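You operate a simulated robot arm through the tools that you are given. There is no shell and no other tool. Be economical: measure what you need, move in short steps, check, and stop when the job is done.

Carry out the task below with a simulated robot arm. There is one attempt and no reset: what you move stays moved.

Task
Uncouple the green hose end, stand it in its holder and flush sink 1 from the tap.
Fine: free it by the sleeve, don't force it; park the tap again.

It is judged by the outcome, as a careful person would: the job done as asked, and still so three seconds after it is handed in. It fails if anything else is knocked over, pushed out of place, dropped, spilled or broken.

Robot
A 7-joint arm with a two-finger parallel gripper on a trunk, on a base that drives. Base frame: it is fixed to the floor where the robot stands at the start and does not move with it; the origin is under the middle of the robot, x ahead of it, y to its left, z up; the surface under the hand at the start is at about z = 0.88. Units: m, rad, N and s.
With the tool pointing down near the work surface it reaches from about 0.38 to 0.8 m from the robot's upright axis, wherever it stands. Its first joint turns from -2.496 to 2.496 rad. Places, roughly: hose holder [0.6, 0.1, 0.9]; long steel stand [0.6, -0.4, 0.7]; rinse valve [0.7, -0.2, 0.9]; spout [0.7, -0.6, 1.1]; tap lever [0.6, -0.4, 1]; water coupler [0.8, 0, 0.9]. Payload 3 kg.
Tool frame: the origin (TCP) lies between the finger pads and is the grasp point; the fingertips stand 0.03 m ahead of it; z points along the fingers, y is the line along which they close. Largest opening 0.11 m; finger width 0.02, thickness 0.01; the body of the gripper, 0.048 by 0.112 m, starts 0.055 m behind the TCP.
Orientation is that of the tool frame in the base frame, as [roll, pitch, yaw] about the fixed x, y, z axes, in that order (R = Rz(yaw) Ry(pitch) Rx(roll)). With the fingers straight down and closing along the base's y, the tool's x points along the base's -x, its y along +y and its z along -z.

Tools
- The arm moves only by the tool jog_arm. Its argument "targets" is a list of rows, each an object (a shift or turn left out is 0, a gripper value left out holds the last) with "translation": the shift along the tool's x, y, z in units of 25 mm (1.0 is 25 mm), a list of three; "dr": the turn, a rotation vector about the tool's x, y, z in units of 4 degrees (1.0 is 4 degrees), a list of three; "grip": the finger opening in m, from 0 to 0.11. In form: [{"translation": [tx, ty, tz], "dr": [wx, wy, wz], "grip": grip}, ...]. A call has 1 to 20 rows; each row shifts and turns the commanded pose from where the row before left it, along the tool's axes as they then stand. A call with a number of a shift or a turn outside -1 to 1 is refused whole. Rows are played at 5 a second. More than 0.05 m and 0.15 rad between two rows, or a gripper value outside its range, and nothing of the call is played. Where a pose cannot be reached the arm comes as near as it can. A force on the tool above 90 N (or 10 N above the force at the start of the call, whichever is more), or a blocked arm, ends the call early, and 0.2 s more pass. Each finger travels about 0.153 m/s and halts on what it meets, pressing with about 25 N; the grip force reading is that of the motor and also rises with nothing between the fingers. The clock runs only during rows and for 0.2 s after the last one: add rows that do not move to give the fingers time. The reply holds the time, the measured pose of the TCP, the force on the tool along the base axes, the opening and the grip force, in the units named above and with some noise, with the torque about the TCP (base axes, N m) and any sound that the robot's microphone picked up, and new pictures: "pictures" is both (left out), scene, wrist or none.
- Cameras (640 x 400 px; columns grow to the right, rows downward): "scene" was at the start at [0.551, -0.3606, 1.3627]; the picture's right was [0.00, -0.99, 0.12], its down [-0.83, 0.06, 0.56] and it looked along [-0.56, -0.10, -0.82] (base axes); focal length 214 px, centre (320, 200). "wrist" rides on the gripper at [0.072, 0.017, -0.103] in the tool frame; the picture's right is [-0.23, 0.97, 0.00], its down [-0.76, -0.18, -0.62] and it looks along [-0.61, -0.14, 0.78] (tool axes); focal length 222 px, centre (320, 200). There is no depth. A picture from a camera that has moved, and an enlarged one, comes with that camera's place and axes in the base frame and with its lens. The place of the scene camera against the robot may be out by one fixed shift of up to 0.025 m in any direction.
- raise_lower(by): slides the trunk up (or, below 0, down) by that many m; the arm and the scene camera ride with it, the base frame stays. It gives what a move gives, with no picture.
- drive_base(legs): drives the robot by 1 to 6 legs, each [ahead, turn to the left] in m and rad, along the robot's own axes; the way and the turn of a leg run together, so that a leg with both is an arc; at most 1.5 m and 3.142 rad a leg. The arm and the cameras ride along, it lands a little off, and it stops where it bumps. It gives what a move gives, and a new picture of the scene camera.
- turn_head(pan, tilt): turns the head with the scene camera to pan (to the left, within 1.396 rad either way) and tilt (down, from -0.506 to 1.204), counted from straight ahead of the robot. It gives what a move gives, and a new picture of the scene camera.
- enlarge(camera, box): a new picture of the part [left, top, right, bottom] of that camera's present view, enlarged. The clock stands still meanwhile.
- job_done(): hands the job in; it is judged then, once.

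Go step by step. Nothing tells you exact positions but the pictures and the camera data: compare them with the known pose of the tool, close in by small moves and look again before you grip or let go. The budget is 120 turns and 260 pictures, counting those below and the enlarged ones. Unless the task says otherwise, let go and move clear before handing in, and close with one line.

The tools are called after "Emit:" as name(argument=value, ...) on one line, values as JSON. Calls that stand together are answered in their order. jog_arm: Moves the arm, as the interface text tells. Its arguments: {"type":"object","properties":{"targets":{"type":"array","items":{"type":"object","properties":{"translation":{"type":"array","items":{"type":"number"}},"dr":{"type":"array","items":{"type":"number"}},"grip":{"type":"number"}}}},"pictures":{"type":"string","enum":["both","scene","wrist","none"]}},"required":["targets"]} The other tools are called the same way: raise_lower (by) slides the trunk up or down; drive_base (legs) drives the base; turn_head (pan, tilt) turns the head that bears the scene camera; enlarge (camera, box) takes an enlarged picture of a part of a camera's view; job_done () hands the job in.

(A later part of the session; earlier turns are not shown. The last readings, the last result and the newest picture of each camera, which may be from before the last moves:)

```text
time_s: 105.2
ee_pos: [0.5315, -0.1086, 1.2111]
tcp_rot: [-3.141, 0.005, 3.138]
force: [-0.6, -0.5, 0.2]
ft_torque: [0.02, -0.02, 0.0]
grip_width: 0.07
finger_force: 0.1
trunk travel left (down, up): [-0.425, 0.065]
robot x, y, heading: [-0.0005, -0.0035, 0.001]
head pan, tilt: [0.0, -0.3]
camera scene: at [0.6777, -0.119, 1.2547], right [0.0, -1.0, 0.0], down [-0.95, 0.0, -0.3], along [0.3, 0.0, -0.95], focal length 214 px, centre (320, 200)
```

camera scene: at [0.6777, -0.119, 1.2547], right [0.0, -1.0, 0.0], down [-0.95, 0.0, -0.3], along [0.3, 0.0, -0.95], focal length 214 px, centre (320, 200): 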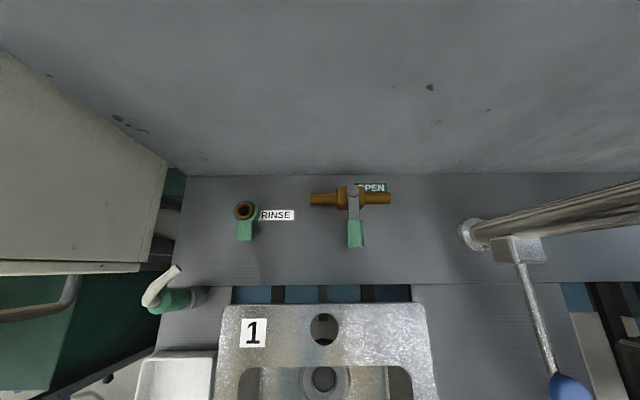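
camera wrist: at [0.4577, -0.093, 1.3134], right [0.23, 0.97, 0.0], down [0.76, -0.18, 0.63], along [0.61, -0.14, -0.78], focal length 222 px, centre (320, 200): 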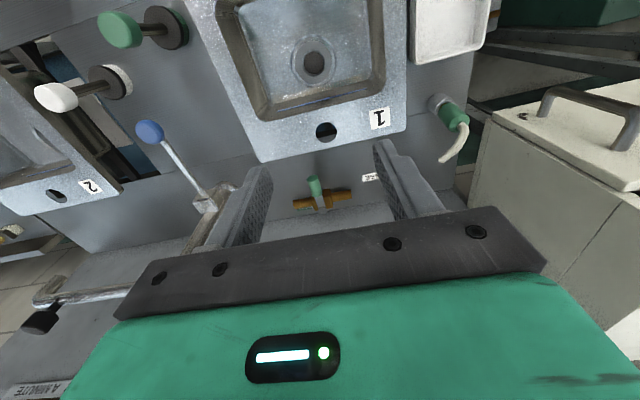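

I noticed part of a sign on the wall ("… A MINUTE"), probably how long to flush. I'll go over to the tap and look at the wall.

Emit:
jog_arm(targets=[{"translation": [0.086, -1, -0.34]}, {"translation": [0.086, -1, -0.34]}, {"translation": [0.086, -1, -0.34]}, {"translation": [0.086, -1, -0.34]}, {"translation": [0.086, -1, -0.34]}, {"translation": [0.086, -1, -0.34]}, {"translation": [0.086, -1, -0.34]}, {"translation": [0.086, -1, -0.34]}, {"translation": [0.086, -1, -0.34]}, {"translation": [0.086, -1, -0.34]}, {"translation": [0.086, -1, -0.34]}, {"translation": [0.086, -1, -0.34]}, {"dr": [0, -1, 0]}, {"dr": [0, -1, 0]}, {"dr": [0, -1, 0]}, {"dr": [0, -1, 0]}, {"dr": [0, -1, 0]}, {"dr": [0, -1, 0]}, {"dr": [0, -1, 0]}, {"dr": [0, -1, 0]}], pictures="both")

Emit:
turn_head(pan=-0.4, tilt=-0.5)

```text
time_s: 109.4
ee_pos: [0.5037, -0.4083, 1.3151]
tcp_rot: [3.141, 0.563, 3.138]
force: [0.5, -0.1, 0.8]
ft_torque: [0.02, -0.01, -0.01]
grip_width: 0.0699
finger_force: 0.1
trunk travel left (down, up): [-0.425, 0.065]
robot x, y, heading: [0.0035, -0.0022, -0.002]
head pan, tilt: [0.0, -0.3]
camera scene: at [0.6016, -0.4172, 1.4229], right [0.0, -1.0, 0.0], down [-0.65, 0.0, -0.76], along [0.76, 0.0, -0.65], focal length 214 px, centre (320, 200)
camera wrist: at [0.386, -0.3908, 1.3633], right [0.2, 0.97, 0.12], down [0.31, -0.18, 0.93], along [0.93, -0.14, -0.34], focal length 222 px, centre (320, 200)
```

scene: 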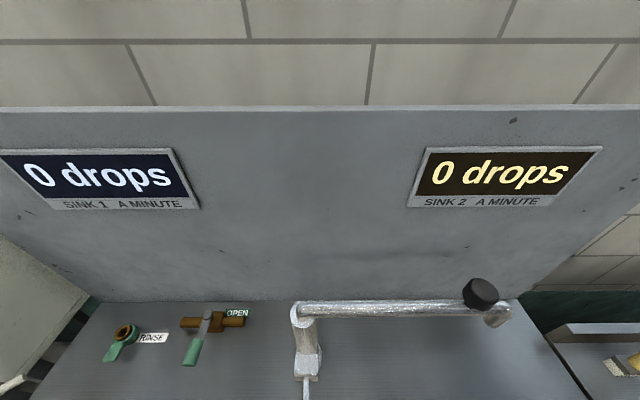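
wrist: 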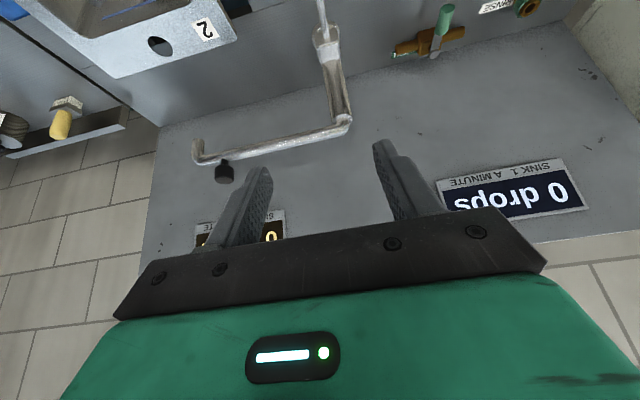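

```text
time_s: 110.2
ee_pos: [0.5039, -0.4075, 1.3152]
tcp_rot: [3.141, 0.56, 3.139]
force: [-0.9, -1.1, -0.6]
ft_torque: [0.01, 0.01, 0.03]
grip_width: 0.07
finger_force: 0.0
trunk travel left (down, up): [-0.425, 0.065]
robot x, y, heading: [0.0009, -0.0074, 0.001]
head pan, tilt: [-0.4, -0.499]
camera scene: at [0.6052, -0.4437, 1.4445], right [-0.21, -0.92, 0.33], down [-0.51, -0.18, -0.84], along [0.83, -0.34, -0.43], focal length 214 px, centre (320, 200)
```

scene: 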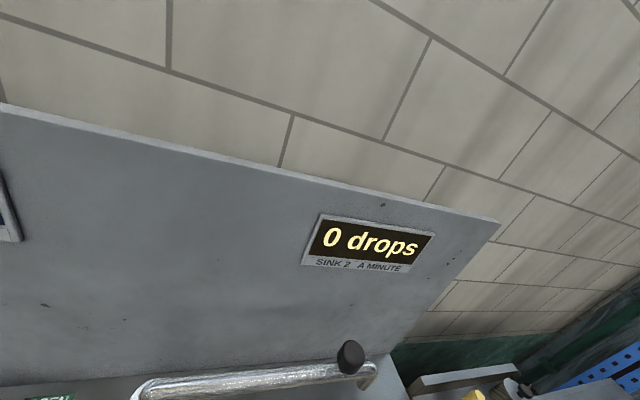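

Displays on the splashback show drops a minute for each sink, both 0. The tap pivots near (0.70, -0.38). Its spout is parked pointing right, with a black knob at about (0.724, -0.614, 1.15), which is beyond comfortable reach, so I'll straighten the hand and shift the base about 0.3 m to the right.

Emit:
jog_arm(targets=[{"dr": [0, 1, 0]}, {"dr": [0, 1, 0]}, {"dr": [0, 1, 0]}, {"dr": [0, 1, 0]}, {"dr": [0, 1, 0]}, {"dr": [0, 1, 0]}, {"dr": [0, 1, 0]}, {"dr": [0, 1, 0]}, {"translation": [0.8, 0.5, 0]}, {"translation": [0.8, 0.5, 0]}, {}], pictures="none")

Emit:
drive_base(legs=[[-0.18, 0.0], [0.0, -1.0]])

```text
time_s: 112.6
ee_pos: [0.4636, -0.3829, 1.315]
tcp_rot: [3.141, 0.0, 3.137]
force: [-0.8, -0.6, 0.8]
ft_torque: [0.0, -0.04, 0.01]
grip_width: 0.0699
finger_force: 0.0
trunk travel left (down, up): [-0.425, 0.065]
robot x, y, heading: [0.0004, -0.0044, -0.001]
head pan, tilt: [-0.4, -0.499]
```

```text
time_s: 116.8
ee_pos: [-0.25, -0.6029, 1.3153]
tcp_rot: [-3.141, 0.003, 2.13]
force: [-0.4, 0.5, -0.1]
ft_torque: [-0.03, -0.03, -0.04]
grip_width: 0.0698
finger_force: 0.0
trunk travel left (down, up): [-0.425, 0.065]
robot x, y, heading: [-0.1495, 0.0129, -1.007]
head pan, tilt: [-0.4, -0.499]
camera scene: at [-0.181, -0.7516, 1.3759], right [-0.78, -0.49, 0.39], down [-0.62, 0.64, -0.44], along [-0.03, -0.59, -0.81], focal length 214 px, centre (320, 200)
```

scene: 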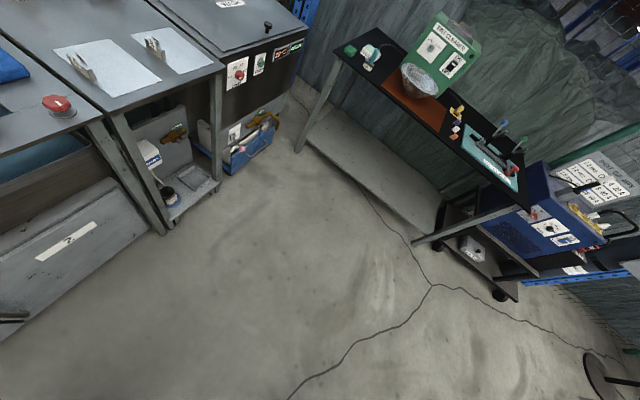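

Emit:
drive_base(legs=[[0.0, -0.06], [0.33, 0.0], [0.0, 1.067]])

Emit:
turn_head(pan=0.0, tilt=0.0)

```text
time_s: 119.9
ee_pos: [-0.1116, -0.8908, 1.3172]
tcp_rot: [3.141, 0.001, 2.095]
force: [0.5, 0.9, -0.6]
ft_torque: [0.01, -0.03, 0.01]
grip_width: 0.0699
finger_force: 0.1
trunk travel left (down, up): [-0.425, 0.065]
robot x, y, heading: [0.0065, -0.2826, -1.045]
head pan, tilt: [-0.4, -0.499]
stopped in leg 3: the robot was blocked; the commanded pose is now the measured one
camera scene: at [-0.0475, -1.0418, 1.3764], right [-0.8, -0.46, 0.39], down [-0.6, 0.67, -0.44], along [-0.06, -0.59, -0.81], focal length 214 px, centre (320, 200)
```

scene: 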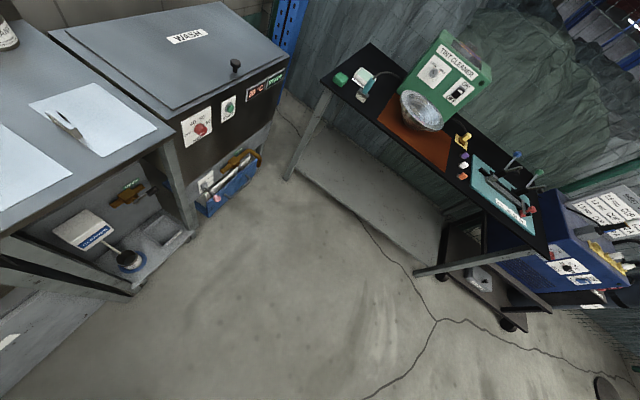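

```text
time_s: 120.8
ee_pos: [-0.1114, -0.8889, 1.3154]
tcp_rot: [3.141, 0.003, 2.095]
force: [0.6, -0.5, 0.1]
ft_torque: [-0.02, -0.01, 0.01]
grip_width: 0.0701
finger_force: 0.0
trunk travel left (down, up): [-0.425, 0.065]
robot x, y, heading: [0.0091, -0.2815, -1.044]
head pan, tilt: [0.0, 0.0]
camera scene: at [-0.0444, -0.9939, 1.3486], right [-0.87, -0.5, 0.0], down [-0.5, 0.87, 0.0], along [0.0, 0.0, -1.0], focal length 214 px, centre (320, 200)
```

scene: 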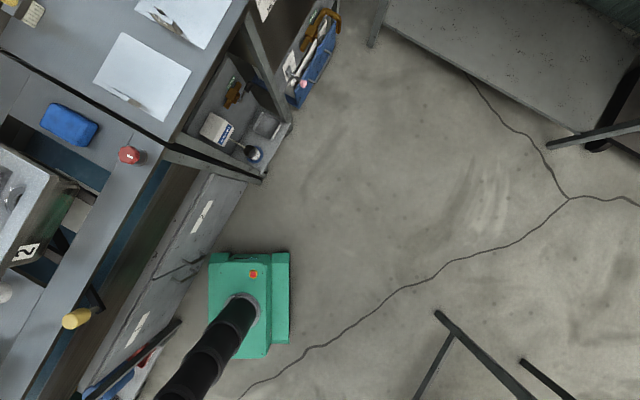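

The base's corner meets the bench while turning. I'll back out, take a steeper path, turn clear of the bench and then drive straight in.

Emit:
drive_base(legs=[[-0.3, 0.0], [0.0, -0.35], [0.36, 0.0]])

```text
time_s: 125.8
ee_pos: [-0.3993, -0.9085, 1.316]
tcp_rot: [-3.141, 0.005, 1.743]
force: [0.7, 0.2, -0.4]
ft_torque: [-0.03, 0.0, 0.0]
grip_width: 0.0698
finger_force: 0.0
trunk travel left (down, up): [-0.425, 0.065]
robot x, y, heading: [-0.0812, -0.3825, -1.4]
head pan, tilt: [0.0, 0.0]
camera scene: at [-0.3677, -1.026, 1.3486], right [-0.99, -0.17, 0.0], down [-0.17, 0.99, 0.0], along [0.0, 0.0, -1.0], focal length 214 px, centre (320, 200)
```

scene: 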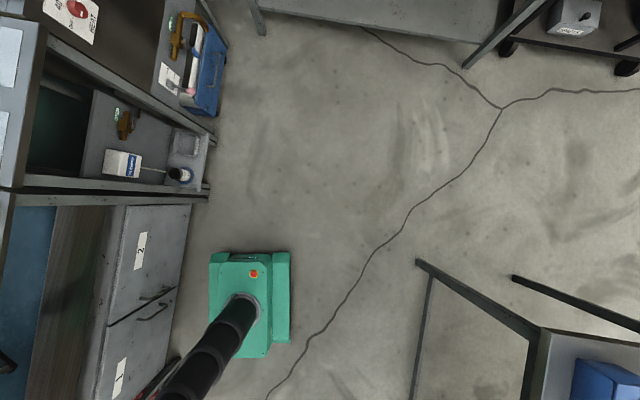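

Emit:
drive_base(legs=[[-0.12, 1.4]])

```text
time_s: 129.8
ee_pos: [0.3123, -0.701, 1.3156]
tcp_rot: [-3.142, 0.003, -3.113]
force: [0.7, 0.0, 1.2]
ft_torque: [-0.01, 0.01, -0.02]
grip_width: 0.0701
finger_force: 0.0
trunk travel left (down, up): [-0.425, 0.065]
robot x, y, heading: [-0.1659, -0.3634, 0.02]
head pan, tilt: [0.0, 0.0]
camera scene: at [0.4341, -0.706, 1.349], right [0.03, -1.0, 0.0], down [-1.0, -0.03, 0.0], along [0.0, 0.0, -1.0], focal length 214 px, centre (320, 200)
```

scene: 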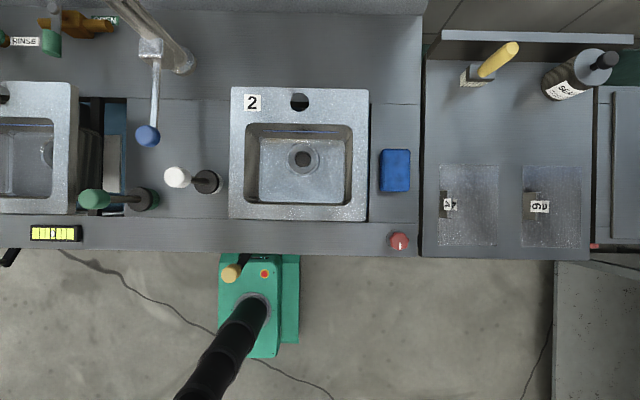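

Emit:
drive_base(legs=[[0.165, -0.02]])

```text
time_s: 131.3
ee_pos: [0.471, -0.7061, 1.3171]
tcp_rot: [3.142, 0.003, -3.126]
force: [1.5, 0.3, 0.0]
ft_torque: [-0.01, 0.03, 0.01]
grip_width: 0.07
finger_force: 0.0
trunk travel left (down, up): [-0.425, 0.065]
robot x, y, heading: [0.0004, -0.3573, 0.001]
head pan, tilt: [0.0, 0.0]
camera scene: at [0.5925, -0.7135, 1.3493], right [0.01, -1.0, 0.0], down [-1.0, -0.01, 0.0], along [0.0, 0.0, -1.0], focal length 214 px, centre (320, 200)
```

scene: 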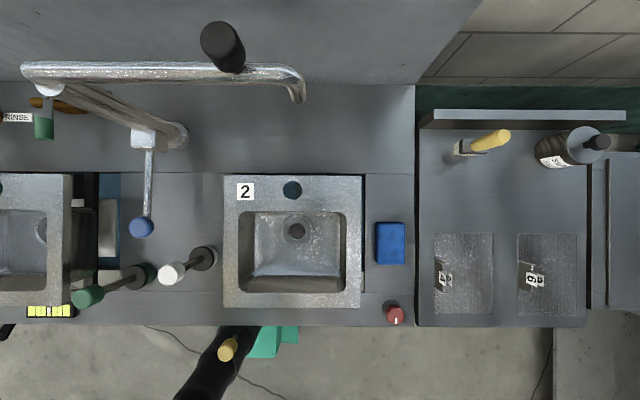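

Base is at (0, -0.357). The tap column is at (0.7245, -0.384), with the spout tip about 0.29 m out and the knob about 0.232 m out at roughly (0.718, -0.616). I'll move above the knob.

Emit:
jog_arm(targets=[{"translation": [-0.988, 0.36, 0.2]}, {"translation": [-0.988, 0.36, 0.2]}, {"translation": [-0.988, 0.36, 0.2]}, {"translation": [-0.988, 0.36, 0.2]}, {"translation": [-0.988, 0.36, 0.2]}, {"translation": [-0.988, 0.36, 0.2]}, {"translation": [-0.988, 0.36, 0.2]}, {"translation": [-0.988, 0.36, 0.2]}, {"translation": [-0.988, 0.36, 0.2]}, {}], pictures="wrist")

Emit:
turn_head(pan=0.0, tilt=0.6)

```text
time_s: 133.5
ee_pos: [0.646, -0.6367, 1.2744]
tcp_rot: [3.141, 0.005, -3.126]
force: [-0.3, 1.0, 0.4]
ft_torque: [0.01, 0.02, -0.01]
grip_width: 0.07
finger_force: 0.0
out of reach, approached as far as the arm can: row 7, 8, 9
trunk travel left (down, up): [-0.425, 0.065]
robot x, y, heading: [0.0038, -0.3574, -0.001]
head pan, tilt: [0.0, 0.0]
camera wrist: at [0.5738, -0.6204, 1.376], right [0.21, 0.98, 0.0], down [0.76, -0.17, 0.63], along [0.61, -0.13, -0.78], focal length 222 px, centre (320, 200)
```

wrist: 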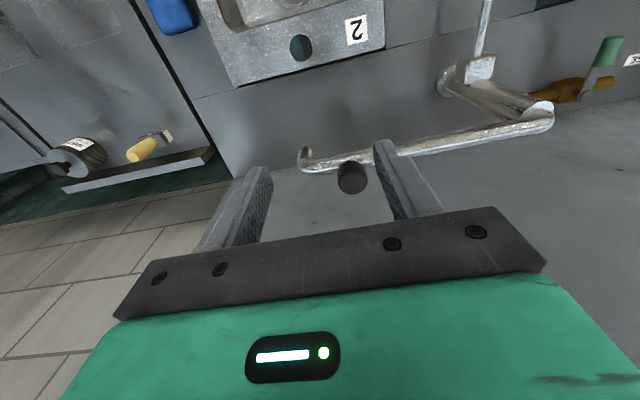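

```text
time_s: 134.5
ee_pos: [0.6478, -0.6361, 1.2735]
tcp_rot: [3.141, 0.003, -3.127]
force: [-1.2, -0.1, -0.3]
ft_torque: [-0.01, -0.03, -0.04]
grip_width: 0.07
finger_force: 0.0
trunk travel left (down, up): [-0.425, 0.065]
robot x, y, heading: [-0.0021, -0.3641, 0.001]
head pan, tilt: [0.0, 0.6]
camera scene: at [0.7134, -0.6443, 1.3073], right [0.01, -1.0, 0.0], down [-0.83, -0.01, 0.56], along [-0.56, -0.01, -0.83], focal length 214 px, centre (320, 200)
```

scene: 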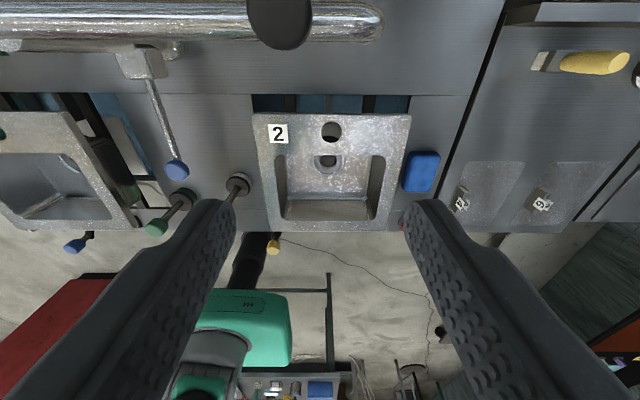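

The knob is at (0.72, -0.613), z 1.12–1.185. Straight down is out of reach here, so I'll tilt the hand forward 40 degrees to gain reach.

Emit:
jog_arm(targets=[{"translation": [1, 0, 0]}, {"translation": [1, 0, 0]}, {"dr": [0, -1, 0]}, {"dr": [0, -1, 0]}, {"dr": [0, -1, 0]}, {"dr": [0, -1, 0]}, {"dr": [0, -1, 0]}, {"dr": [0, -1, 0]}, {"dr": [0, -1, 0]}, {"dr": [0, -1, 0]}, {"dr": [0, -1, 0]}, {"dr": [0, -1, 0]}, {}], pictures="wrist")

```text
time_s: 137.3
ee_pos: [0.5982, -0.6366, 1.2754]
tcp_rot: [-3.142, 0.705, -3.128]
force: [0.3, 0.2, 0.5]
ft_torque: [0.0, -0.02, 0.0]
grip_width: 0.07
finger_force: 0.0
trunk travel left (down, up): [-0.425, 0.065]
robot x, y, heading: [-0.003, -0.3641, 0.001]
head pan, tilt: [0.0, 0.6]
camera wrist: at [0.4747, -0.6218, 1.3065], right [0.16, 0.98, 0.15], down [0.18, -0.18, 0.97], along [0.97, -0.13, -0.2], focal length 222 px, centre (320, 200)
```

wrist: 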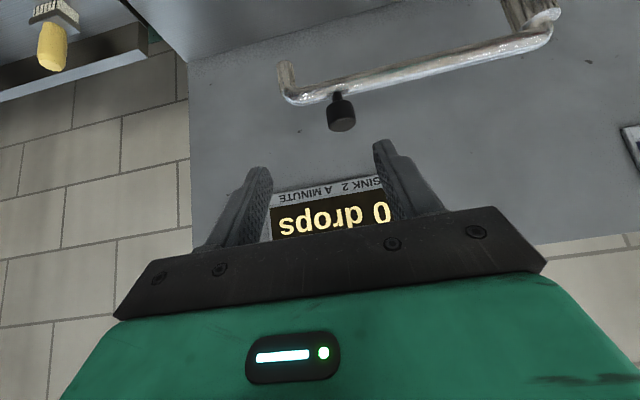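

Emit:
jog_arm(targets=[{"translation": [-0.07, 0.19, 0.92]}, {"translation": [-0.07, 0.19, 0.92]}, {"translation": [-0.07, 0.19, 0.92]}, {"translation": [-0.07, 0.19, 0.92]}, {"translation": [-0.07, 0.19, 0.92]}, {}], pictures="both")

```text
time_s: 138.7
ee_pos: [0.6776, -0.6114, 1.1925]
tcp_rot: [3.141, 0.701, -3.128]
force: [0.5, -0.1, -0.4]
ft_torque: [0.01, -0.02, -0.07]
grip_width: 0.0701
finger_force: 0.0
trunk travel left (down, up): [-0.425, 0.065]
robot x, y, heading: [-0.0012, -0.3618, -0.001]
head pan, tilt: [0.0, 0.6]
camera scene: at [0.7049, -0.6199, 1.2508], right [0.01, -1.0, 0.0], down [-0.99, -0.01, -0.1], along [0.1, 0.0, -0.99], focal length 214 px, centre (320, 200)
camera wrist: at [0.5556, -0.5961, 1.2233], right [0.16, 0.98, 0.15], down [0.18, -0.18, 0.97], along [0.97, -0.13, -0.21], focal length 222 px, centre (320, 200)
```

scene: 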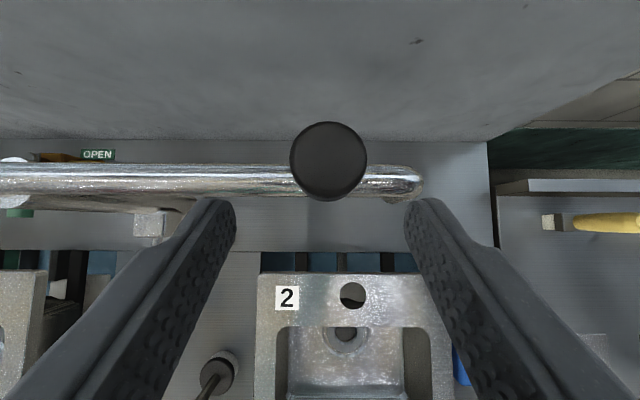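
wrist: 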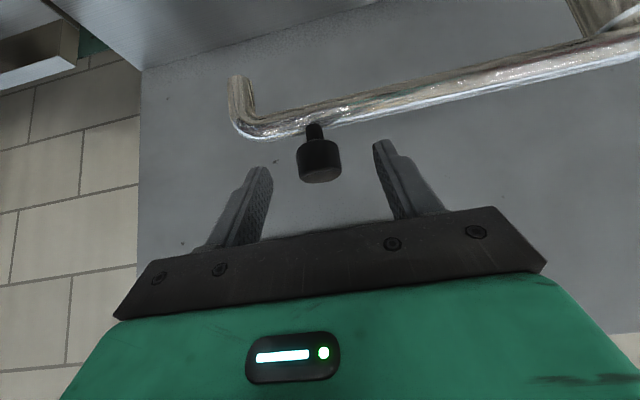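

Emit:
jog_arm(targets=[{"translation": [-0.07, -0.03, 0.91]}, {"translation": [-0.07, -0.03, 0.91]}, {}], pictures="wrist")

Emit:
enlarge(camera="wrist", box=[220, 100, 420, 240])

```text
time_s: 139.5
ee_pos: [0.7105, -0.6107, 1.16]
tcp_rot: [-3.141, 0.701, -3.128]
force: [-0.2, 0.9, 0.6]
ft_torque: [0.04, 0.0, 0.0]
grip_width: 0.0701
finger_force: 0.1
trunk travel left (down, up): [-0.425, 0.065]
robot x, y, heading: [0.0008, -0.3587, 0.003]
head pan, tilt: [0.0, 0.6]
camera wrist: at [0.5877, -0.5961, 1.1921], right [0.16, 0.98, 0.15], down [0.18, -0.18, 0.97], along [0.97, -0.13, -0.21], focal length 222 px, centre (320, 200)
```

wrist: 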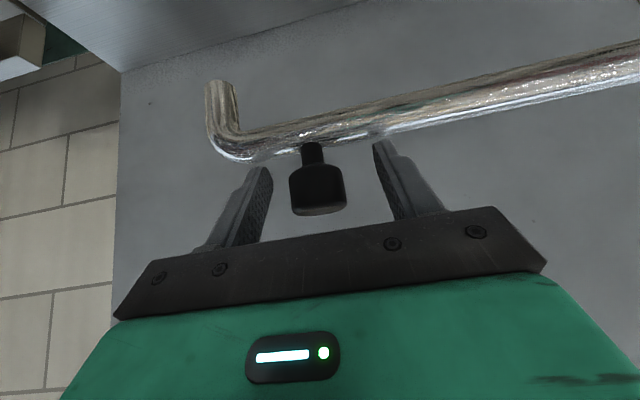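

```text
2.86 times, centred on (320, 170) of wrist
camera zoom: at [0.5877, -0.5961, 1.1921], right [0.16, 0.98, 0.15], down [0.18, -0.18, 0.97], along [0.97, -0.13, -0.21], focal length 635 px, centre (320, 286)
```

zoom: 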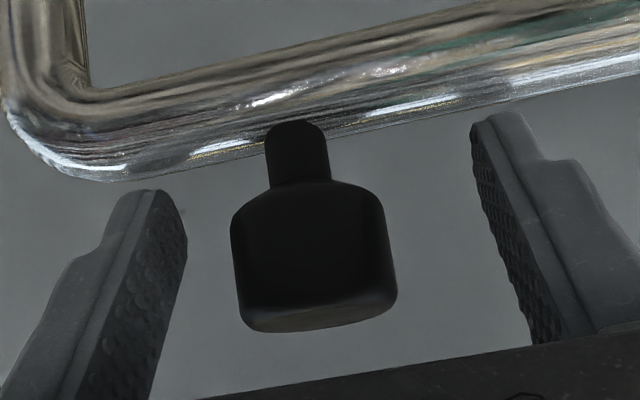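

Emit:
jog_arm(targets=[{"grip": 0.05}, {"grip": 0.036}, {"grip": 0.028}, {}], pictures="wrist")

```text
time_s: 140.5
ee_pos: [0.7104, -0.6147, 1.1602]
tcp_rot: [-3.142, 0.702, -3.129]
force: [1.0, -19.8, -2.6]
ft_torque: [-0.71, -0.17, -0.38]
grip_width: 0.0335
finger_force: 45.2
trunk travel left (down, up): [-0.425, 0.065]
robot x, y, heading: [0.0027, -0.3582, 0.001]
head pan, tilt: [0.0, 0.6]
camera wrist: at [0.5875, -0.5989, 1.1923], right [0.16, 0.98, 0.15], down [0.18, -0.18, 0.97], along [0.97, -0.13, -0.21], focal length 222 px, centre (320, 200)
```

wrist: 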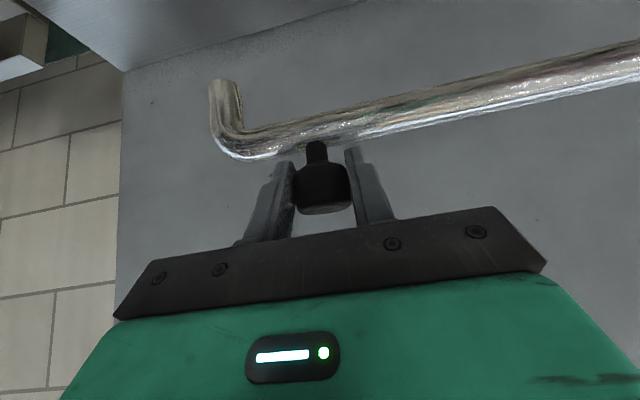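

I have the knob. I'll centre the grip by 3 mm and try the first part of the clockwise swing toward the front.

Emit:
jog_arm(targets=[{"translation": [0, -0.12, 0]}, {"translation": [0.414, 0.031, -0.352]}, {"translation": [0.412, 0.063, -0.351]}, {"translation": [0.408, 0.094, -0.348]}, {}], pictures="wrist")

```text
time_s: 141.7
ee_pos: [0.6693, -0.6115, 1.1615]
tcp_rot: [3.14, 0.7, -3.128]
force: [-1.9, 1.6, -5.3]
ft_torque: [0.69, 0.45, 0.24]
grip_width: 0.0331
finger_force: 44.7
trunk travel left (down, up): [-0.425, 0.065]
robot x, y, heading: [0.0005, -0.3636, 0.004]
head pan, tilt: [0.0, 0.6]
camera wrist: at [0.5454, -0.5961, 1.1927], right [0.16, 0.98, 0.15], down [0.18, -0.18, 0.97], along [0.97, -0.13, -0.21], focal length 222 px, centre (320, 200)
```

wrist: 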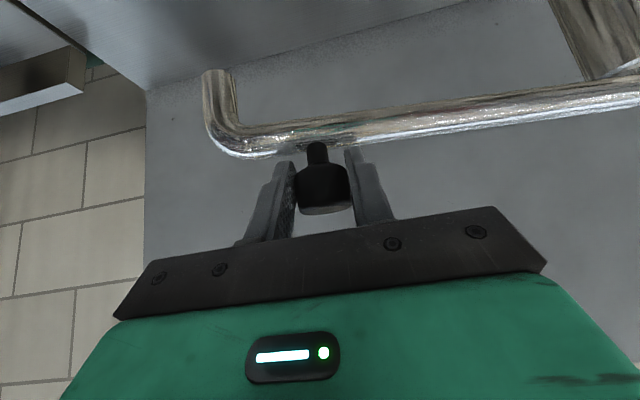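

Emit:
jog_arm(targets=[{"translation": [0.403, 0.126, -0.344]}, {"translation": [0.397, 0.156, -0.338]}, {"translation": [0.39, 0.187, -0.332]}, {"translation": [0.381, 0.216, -0.324]}, {"translation": [0.37, 0.245, -0.315]}, {"translation": [0.359, 0.273, -0.305]}, {"translation": [0.346, 0.3, -0.295]}, {"translation": [0.332, 0.326, -0.283]}, {"translation": [0.317, 0.351, -0.27]}, {"translation": [0.301, 0.375, -0.256]}, {}], pictures="scene")

```text
time_s: 144.1
ee_pos: [0.5461, -0.5515, 1.1617]
tcp_rot: [3.14, 0.702, -3.128]
force: [-26.1, -23.2, -3.1]
ft_torque: [-0.19, 1.06, -0.05]
grip_width: 0.0326
finger_force: 44.8
trunk travel left (down, up): [-0.425, 0.065]
robot x, y, heading: [-0.0009, -0.3596, 0.003]
head pan, tilt: [0.0, 0.6]
camera scene: at [0.5737, -0.5607, 1.2208], right [0.01, -1.0, 0.0], down [-0.99, -0.01, -0.1], along [0.1, 0.0, -0.99], focal length 214 px, centre (320, 200)
```

scene: 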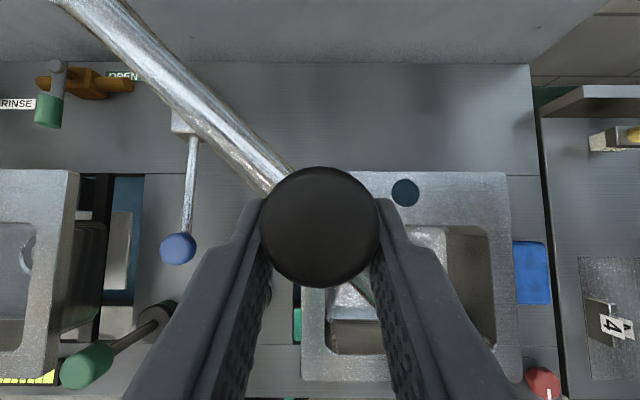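

It turns easily. There's some radial force, so the pivot is about 1 cm nearer than I took it, and I'll correct the arc and continue.

Emit:
jog_arm(targets=[{"translation": [0.091, -0.12, -0.078]}, {"translation": [0.296, 0.387, -0.252]}, {"translation": [0.278, 0.409, -0.237]}, {"translation": [0.259, 0.43, -0.221]}, {"translation": [0.24, 0.449, -0.204]}, {"translation": [0.219, 0.466, -0.187]}, {"translation": [0.198, 0.482, -0.169]}, {"translation": [0.177, 0.497, -0.15]}, {"translation": [0.154, 0.51, -0.131]}, {"translation": [0.131, 0.521, -0.112]}, {"translation": [0.108, 0.53, -0.092]}, {}], pictures="scene")

```text
time_s: 146.7
ee_pos: [0.4823, -0.457, 1.1619]
tcp_rot: [3.141, 0.7, -3.127]
force: [-0.9, 3.5, -2.5]
ft_torque: [0.12, -0.5, 0.8]
grip_width: 0.0327
finger_force: 45.2
out of reach, approached as far as the arm can: row 10, 11
trunk travel left (down, up): [-0.425, 0.065]
robot x, y, heading: [-0.001, -0.3628, 0.005]
head pan, tilt: [0.0, 0.6]
camera scene: at [0.5089, -0.4648, 1.2201], right [0.01, -1.0, 0.0], down [-0.99, -0.01, -0.1], along [0.1, 0.0, -1.0], focal length 214 px, centre (320, 200)
```

scene: 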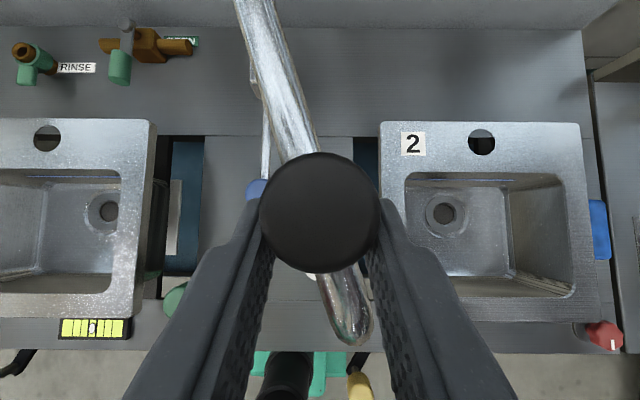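

The arm needs to be less tilted this close in. I'll untilt to vertical around the knob.

Emit:
jog_arm(targets=[{"dr": [0, 1, 0]}, {"dr": [0, 1, 0]}, {"dr": [0, 1, 0]}, {"dr": [0, 1, 0]}, {"dr": [0, 1, 0]}, {"dr": [0, 1, 0]}, {"dr": [0, 1, 0]}, {"dr": [0, 1, 0]}, {}], pictures="none")

```text
time_s: 148.7
ee_pos: [0.4847, -0.4573, 1.1608]
tcp_rot: [3.141, 0.143, -3.128]
force: [10.4, 1.3, 7.2]
ft_torque: [0.12, -0.93, -0.09]
grip_width: 0.0324
finger_force: 45.2
trunk travel left (down, up): [-0.425, 0.065]
robot x, y, heading: [0.0003, -0.3601, 0.005]
head pan, tilt: [0.0, 0.6]
```

Emit:
jog_arm(targets=[{"translation": [0.159, 0.532, -0.023]}, {"translation": [0.127, 0.54, -0.018]}, {"translation": [0.095, 0.547, -0.014]}, {"translation": [0.063, 0.552, -0.009]}, {"translation": [0.031, 0.555, -0.004]}, {"translation": [0, 0.556, 0]}, {"translation": [-0.034, 0.555, 0.005]}, {"translation": [-0.066, 0.552, 0.01]}, {"translation": [-0.098, 0.547, 0.014]}, {"translation": [-0.13, 0.54, 0.019]}, {}], pictures="scene")

```text
time_s: 151.1
ee_pos: [0.4763, -0.3179, 1.1614]
tcp_rot: [3.141, 0.142, -3.128]
force: [-9.7, 3.5, 2.6]
ft_torque: [0.05, 0.2, 0.01]
grip_width: 0.0289
finger_force: 27.4
trunk travel left (down, up): [-0.425, 0.065]
robot x, y, heading: [0.0001, -0.3614, 0.002]
head pan, tilt: [0.0, 0.6]
camera scene: at [0.5364, -0.3263, 1.2016], right [0.01, -1.0, 0.0], down [-0.9, -0.01, 0.44], along [-0.44, -0.01, -0.9], focal length 214 px, centre (320, 200)
```

scene: 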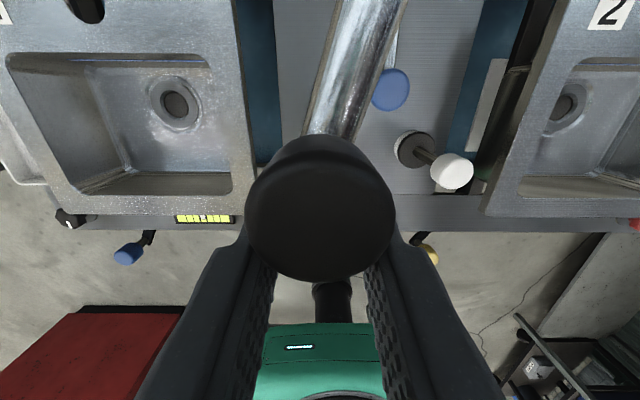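

The knob is drifting toward the edge of the pads. I'll shift the hand 8 mm forward and continue.

Emit:
jog_arm(targets=[{"translation": [-0.32, 0.0, 0.046]}, {}, {"translation": [-0.162, 0.531, 0.023]}, {"translation": [-0.193, 0.52, 0.028]}, {"translation": [-0.223, 0.508, 0.032]}, {"translation": [-0.252, 0.494, 0.036]}, {}], pictures="both")

```text
time_s: 152.7
ee_pos: [0.5094, -0.2678, 1.1614]
tcp_rot: [3.141, 0.145, -3.128]
force: [20.3, -11.3, 7.8]
ft_torque: [-0.96, -1.45, -0.12]
grip_width: 0.0337
finger_force: 44.8
trunk travel left (down, up): [-0.425, 0.065]
robot x, y, heading: [-0.0019, -0.3656, 0.001]
head pan, tilt: [0.0, 0.6]
camera scene: at [0.5687, -0.276, 1.2025], right [0.01, -1.0, 0.0], down [-0.9, -0.01, 0.44], along [-0.44, -0.01, -0.9], focal length 214 px, centre (320, 200)
camera wrist: at [0.4217, -0.2522, 1.2525], right [0.21, 0.98, 0.03], down [0.67, -0.17, 0.73], along [0.72, -0.13, -0.69], focal length 222 px, centre (320, 200)
```

scene: 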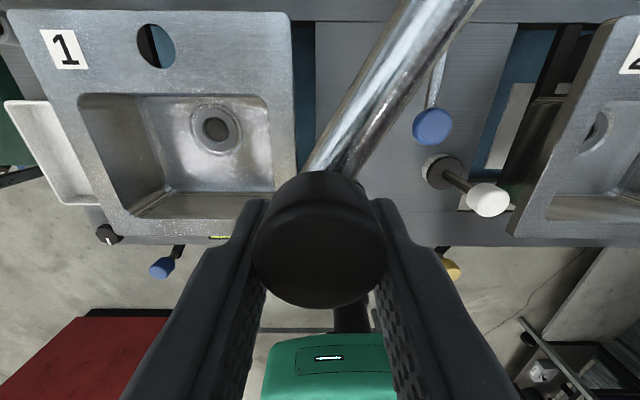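
wrist: 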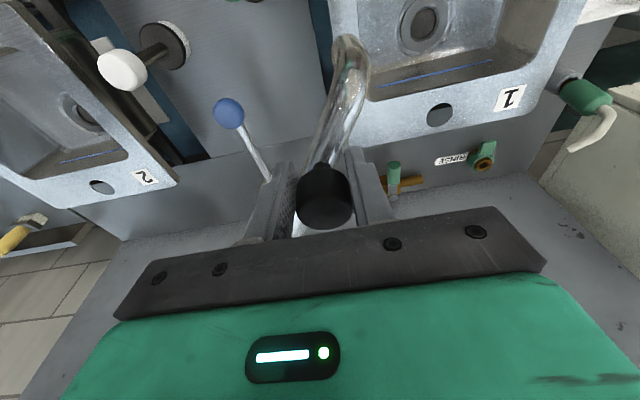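

Emit:
jog_arm(targets=[{"translation": [-0.103, -0.06, 0.015]}, {"translation": [-0.281, 0.478, 0.041]}, {"translation": [-0.308, 0.46, 0.045]}, {"translation": [-0.334, 0.441, 0.048]}, {"translation": [-0.359, 0.421, 0.052]}, {}], pictures="both")

```text
time_s: 154.1
ee_pos: [0.5396, -0.2237, 1.1607]
tcp_rot: [3.14, 0.146, -3.125]
force: [11.5, -8.7, 40.1]
ft_torque: [0.39, -0.2, -0.07]
grip_width: 0.0346
finger_force: 6.7
trunk travel left (down, up): [-0.425, 0.065]
robot x, y, heading: [-0.0006, -0.3608, 0.001]
head pan, tilt: [0.0, 0.6]
camera scene: at [0.5999, -0.2318, 1.2028], right [0.01, -1.0, 0.0], down [-0.9, -0.01, 0.44], along [-0.44, 0.0, -0.9], focal length 214 px, centre (320, 200)
camera wrist: at [0.4528, -0.2081, 1.2525], right [0.21, 0.98, 0.04], down [0.66, -0.17, 0.73], along [0.72, -0.13, -0.68], focal length 222 px, centre (320, 200)
```

scene: 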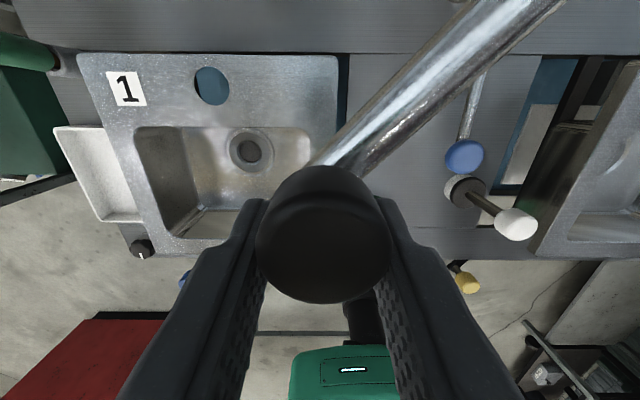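
wrist: 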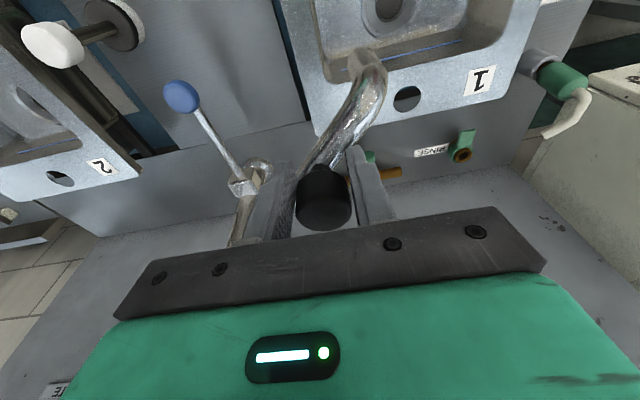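

The spout is nearly there, at about 137 degrees. The vertical load means the fingertips are touching the pipe, so I'll raise a little and swing 5 degrees more.

Emit:
jog_arm(targets=[{"translation": [-0.045, 0, -0.31]}, {"translation": [-0.27, 0.28, 0.04]}, {"translation": [-0.27, 0.28, 0.04]}, {}], pictures="wrist")

Emit:
enlarge(camera="wrist", box=[230, 0, 530, 200])

```text
time_s: 155.1
ee_pos: [0.552, -0.2126, 1.168]
tcp_rot: [-3.142, 0.142, -3.13]
force: [-13.8, -36.9, -3.5]
ft_torque: [-0.19, 0.27, -0.66]
grip_width: 0.0464
finger_force: 18.8
trunk travel left (down, up): [-0.425, 0.065]
robot x, y, heading: [0.0005, -0.3608, 0.0]
head pan, tilt: [0.0, 0.6]
camera wrist: at [0.4652, -0.1971, 1.2601], right [0.21, 0.98, 0.03], down [0.67, -0.17, 0.72], along [0.71, -0.13, -0.69], focal length 222 px, centre (320, 200)
```

wrist: 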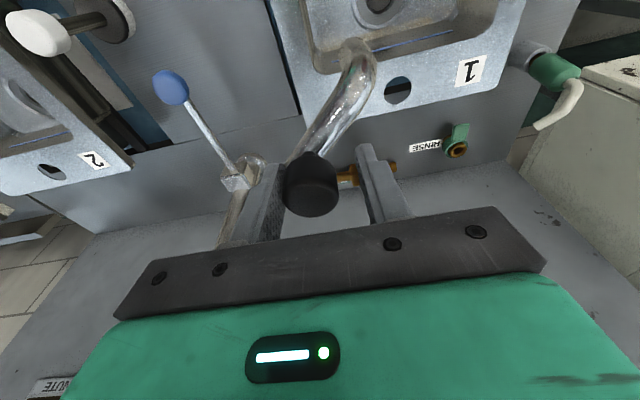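

```text
2.00 times, centred on (380, 100) of wrist
camera zoom: at [0.4652, -0.1971, 1.2601], right [0.21, 0.98, 0.03], down [0.67, -0.17, 0.72], along [0.71, -0.13, -0.69], focal length 444 px, centre (200, 400)
```

zoom: 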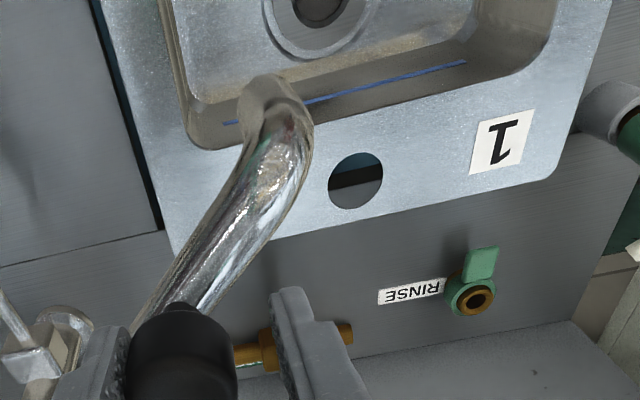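

The spout tip now sits over basin 1, at about (0.507, -0.176), with 3–5 cm of margin. I'll open up, back off upward, and look at the lever.

Emit:
jog_arm(targets=[{"grip": 0.08}, {}, {"translation": [0.1, -0.2, -1]}, {"translation": [0.1, 0, -1]}, {"translation": [0.1, 0, -1]}, {"translation": [0.5, -0.5, -0.5]}, {"translation": [1, -0.5, 0]}, {}], pictures="both")

Emit:
turn_head(pan=0.0, tilt=0.0)

```text
time_s: 156.9
ee_pos: [0.4975, -0.2391, 1.2481]
tcp_rot: [3.141, 0.144, -3.129]
force: [-0.3, 0.1, 0.1]
ft_torque: [0.0, -0.07, 0.03]
grip_width: 0.08
finger_force: 0.1
trunk travel left (down, up): [-0.425, 0.065]
robot x, y, heading: [0.002, -0.3605, 0.003]
head pan, tilt: [0.0, 0.6]
camera scene: at [0.5571, -0.2473, 1.2893], right [0.01, -1.0, 0.0], down [-0.9, -0.01, 0.44], along [-0.44, -0.01, -0.9], focal length 214 px, centre (320, 200)
camera wrist: at [0.4102, -0.2235, 1.3395], right [0.21, 0.98, 0.03], down [0.67, -0.17, 0.73], along [0.71, -0.13, -0.69], focal length 222 px, centre (320, 200)
```

scene: 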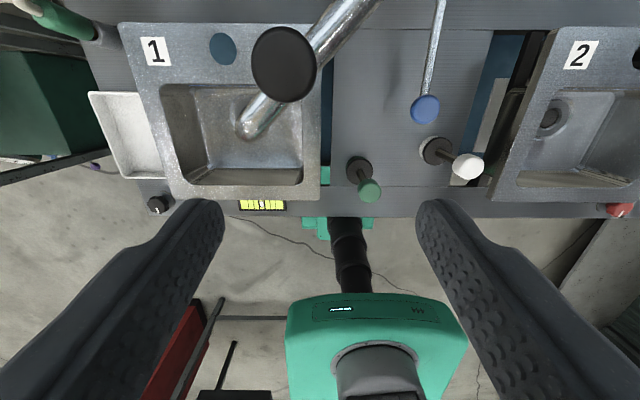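
wrist: 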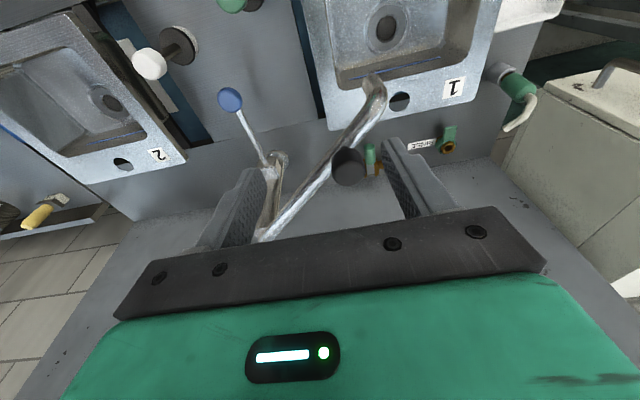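

```text
time_s: 157.9
ee_pos: [0.4973, -0.2396, 1.2477]
tcp_rot: [3.141, 0.142, -3.128]
force: [-0.1, -0.1, -0.1]
ft_torque: [0.01, 0.0, -0.01]
grip_width: 0.08
finger_force: 0.1
trunk travel left (down, up): [-0.425, 0.065]
robot x, y, heading: [0.0006, -0.3604, 0.004]
head pan, tilt: [0.0, 0.0]
camera scene: at [0.6123, -0.2466, 1.2953], right [0.01, -1.0, 0.0], down [-0.99, -0.01, -0.14], along [0.14, 0.0, -0.99], focal length 214 px, centre (320, 200)
```

scene: 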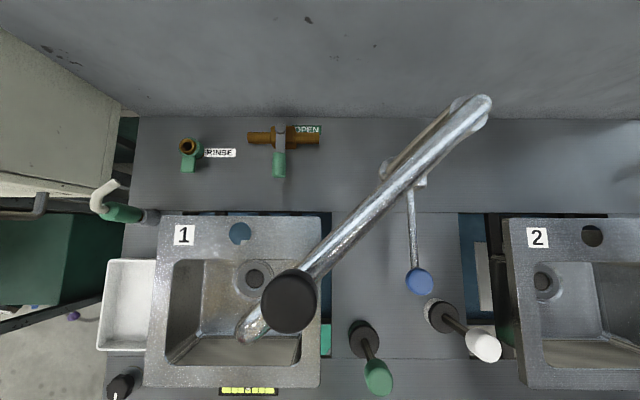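

Spout over basin 1. The lever's blue ball is at about (0.5255, -0.386, 0.96). I'll straighten the hand and move above it.

Emit:
jog_arm(targets=[{"dr": [0, 1, 0]}, {"dr": [0, 1, 0]}, {"translation": [-0.187, -0.98, 0]}, {"translation": [-0.187, -0.98, 0]}, {"translation": [-0.187, -0.98, 0]}, {"translation": [-0.187, -0.98, 0]}, {"translation": [-0.187, -0.98, 0]}, {"translation": [-0.187, -0.98, 0]}, {"translation": [0, 0, 1]}, {"translation": [0, 0, 1]}, {"translation": [0, 0, 1]}, {"translation": [0, 0, 1]}, {"translation": [0, 0, 1]}, {"translation": [0, 0, 1]}, {}], pictures="both")

Emit:
turn_head(pan=0.0, tilt=0.5)

```text
time_s: 161.1
ee_pos: [0.5274, -0.3866, 1.0985]
tcp_rot: [3.141, 0.004, -3.128]
force: [-0.2, -0.7, 0.0]
ft_torque: [0.02, 0.01, 0.0]
grip_width: 0.0802
finger_force: 0.1
trunk travel left (down, up): [-0.425, 0.065]
robot x, y, heading: [-0.0025, -0.3622, 0.004]
head pan, tilt: [0.0, 0.0]
camera scene: at [0.6499, -0.3945, 1.1319], right [0.01, -1.0, 0.0], down [-1.0, -0.01, 0.0], along [0.0, 0.0, -1.0], focal length 214 px, centre (320, 200)
camera wrist: at [0.455, -0.3713, 1.202], right [0.21, 0.98, 0.0], down [0.76, -0.17, 0.63], along [0.61, -0.13, -0.78], focal length 222 px, centre (320, 200)
```

scene: 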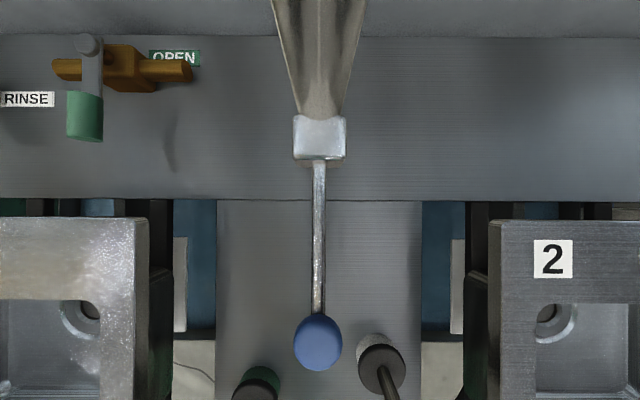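
wrist: 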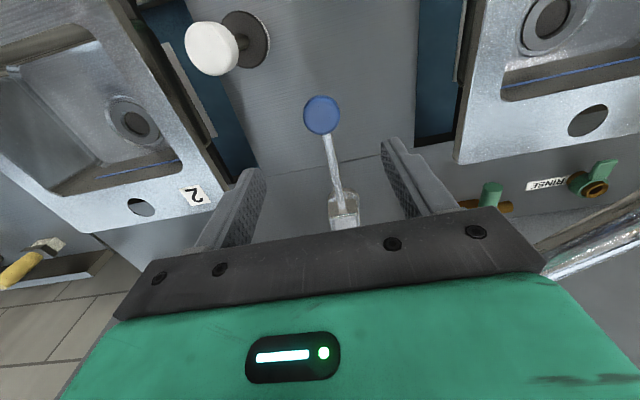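

```text
time_s: 162.0
ee_pos: [0.5268, -0.3865, 1.0995]
tcp_rot: [-3.141, 0.005, -3.129]
force: [0.3, 0.9, -0.6]
ft_torque: [0.02, 0.0, -0.02]
grip_width: 0.0801
finger_force: 0.0
trunk travel left (down, up): [-0.425, 0.065]
robot x, y, heading: [0.0009, -0.3608, -0.003]
head pan, tilt: [0.0, 0.499]
camera scene: at [0.6036, -0.3951, 1.131], right [0.01, -1.0, 0.0], down [-0.88, -0.01, 0.48], along [-0.48, -0.01, -0.88], focal length 214 px, centre (320, 200)
```

scene: 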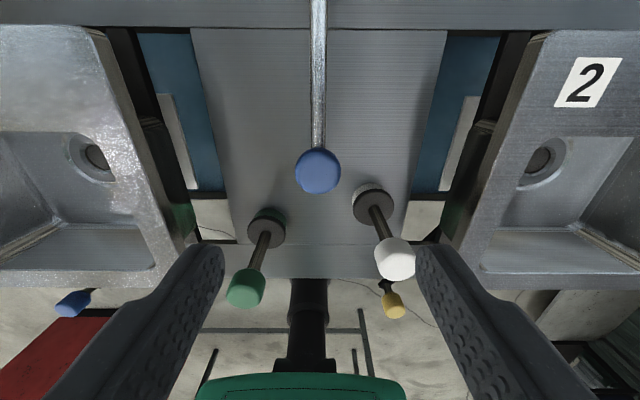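

Emit:
jog_arm(targets=[{"translation": [0, 0, 0.913], "grip": 0.07}, {"translation": [0, 0, 0.913]}, {"translation": [0, 0, 0.913]}, {"translation": [0, 0, 0.913]}, {"translation": [0, 0, 0.913]}, {"translation": [0, 0, 0.85]}, {}], pictures="both")

```text
time_s: 163.6
ee_pos: [0.5283, -0.3869, 0.9628]
tcp_rot: [-3.141, 0.004, -3.127]
force: [-0.2, -0.9, -0.5]
ft_torque: [0.01, 0.06, -0.02]
grip_width: 0.0697
finger_force: 0.1
trunk travel left (down, up): [-0.425, 0.065]
robot x, y, heading: [-0.0026, -0.3625, 0.002]
head pan, tilt: [0.0, 0.499]
camera scene: at [0.6035, -0.395, 0.9948], right [0.01, -1.0, 0.0], down [-0.88, -0.01, 0.48], along [-0.48, -0.01, -0.88], focal length 214 px, centre (320, 200)
camera wrist: at [0.4547, -0.3712, 1.0659], right [0.21, 0.98, 0.0], down [0.76, -0.17, 0.63], along [0.61, -0.13, -0.78], focal length 222 px, centre (320, 200)
```

scene: 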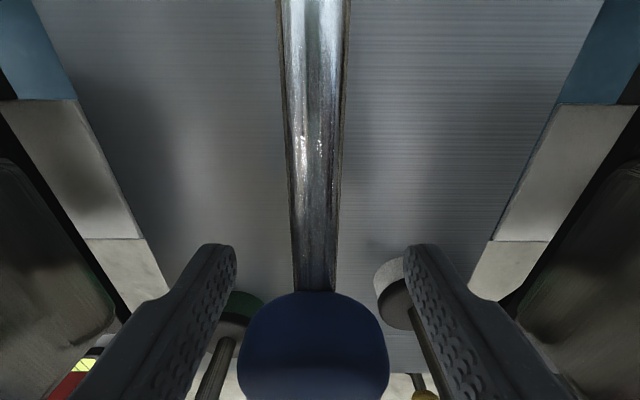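
wrist: 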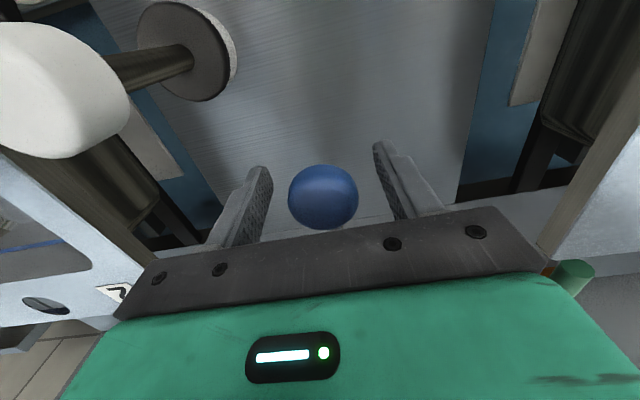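

Emit:
jog_arm(targets=[{"translation": [-0.12, 0, 0], "grip": 0.05}, {"grip": 0.04}, {"grip": 0.034}, {"grip": 0.026}, {}], pictures="wrist")

```text
time_s: 164.8
ee_pos: [0.5305, -0.3856, 0.9627]
tcp_rot: [3.141, 0.004, -3.129]
force: [-0.5, 17.9, -1.7]
ft_torque: [-0.04, -0.02, -0.02]
grip_width: 0.037
finger_force: 44.8
trunk travel left (down, up): [-0.425, 0.065]
robot x, y, heading: [-0.0014, -0.3596, -0.0]
head pan, tilt: [0.0, 0.499]
camera wrist: at [0.4576, -0.3696, 1.0657], right [0.21, 0.98, 0.0], down [0.76, -0.17, 0.63], along [0.61, -0.13, -0.78], focal length 222 px, centre (320, 200)
```

wrist: 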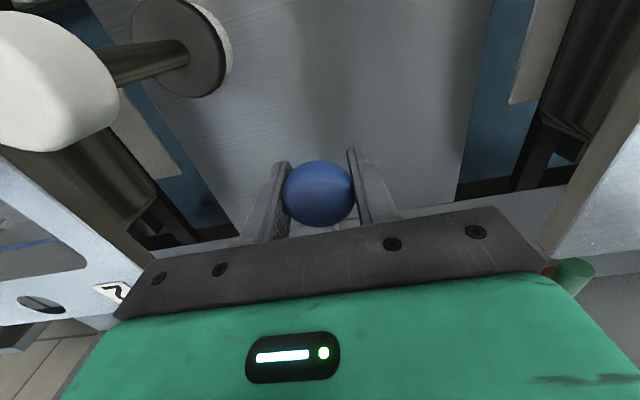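

It's firm sideways (18 N), so the lever most likely lifts. I'll centre the hand, then try a small lift.

Emit:
jog_arm(targets=[{"translation": [0, 0.1, 0]}, {}], pictures="none")

Emit:
jog_arm(targets=[{"translation": [0, 0, -0.08]}, {"translation": [0, 0, -0.08]}, {}], pictures="none")

```text
time_s: 165.4
ee_pos: [0.5303, -0.3865, 0.964]
tcp_rot: [-3.141, 0.002, -3.128]
force: [-2.8, -7.1, -7.8]
ft_torque: [-0.15, 0.2, 0.12]
grip_width: 0.037
finger_force: 44.7
trunk travel left (down, up): [-0.425, 0.065]
robot x, y, heading: [-0.0003, -0.3609, 0.001]
head pan, tilt: [0.0, 0.499]
```

```text
time_s: 166.2
ee_pos: [0.5304, -0.3855, 0.9651]
tcp_rot: [-3.141, -0.001, -3.128]
force: [-6.3, -14.5, -44.6]
ft_torque: [-0.43, 0.39, 0.0]
grip_width: 0.0369
finger_force: 44.6
trunk travel left (down, up): [-0.425, 0.065]
robot x, y, heading: [0.001, -0.3568, 0.006]
head pan, tilt: [0.0, 0.499]
```

Emit:
jog_arm(targets=[{"translation": [0, -0.03, 0.08]}, {"translation": [0, -0.03, 0.08]}, {}], pictures="none")

Emit:
jog_arm(targets=[{"translation": [0, 0, 0.06]}, {"translation": [0, 0, 0.06]}, {}], pictures="none")

```text
time_s: 167.0
ee_pos: [0.5312, -0.3852, 0.9628]
tcp_rot: [3.141, 0.005, -3.128]
force: [-10.8, 1.5, -5.3]
ft_torque: [-0.37, -0.45, -0.03]
grip_width: 0.0371
finger_force: 45.2
trunk travel left (down, up): [-0.425, 0.065]
robot x, y, heading: [-0.0017, -0.3593, -0.0]
head pan, tilt: [0.0, 0.499]
```

```text
time_s: 167.8
ee_pos: [0.5306, -0.3857, 0.9619]
tcp_rot: [-3.141, 0.006, -3.128]
force: [-4.5, 3.9, 10.5]
ft_torque: [0.01, -1.3, 0.03]
grip_width: 0.0369
finger_force: 45.3
trunk travel left (down, up): [-0.425, 0.065]
robot x, y, heading: [-0.0012, -0.358, 0.002]
head pan, tilt: [0.0, 0.499]
```

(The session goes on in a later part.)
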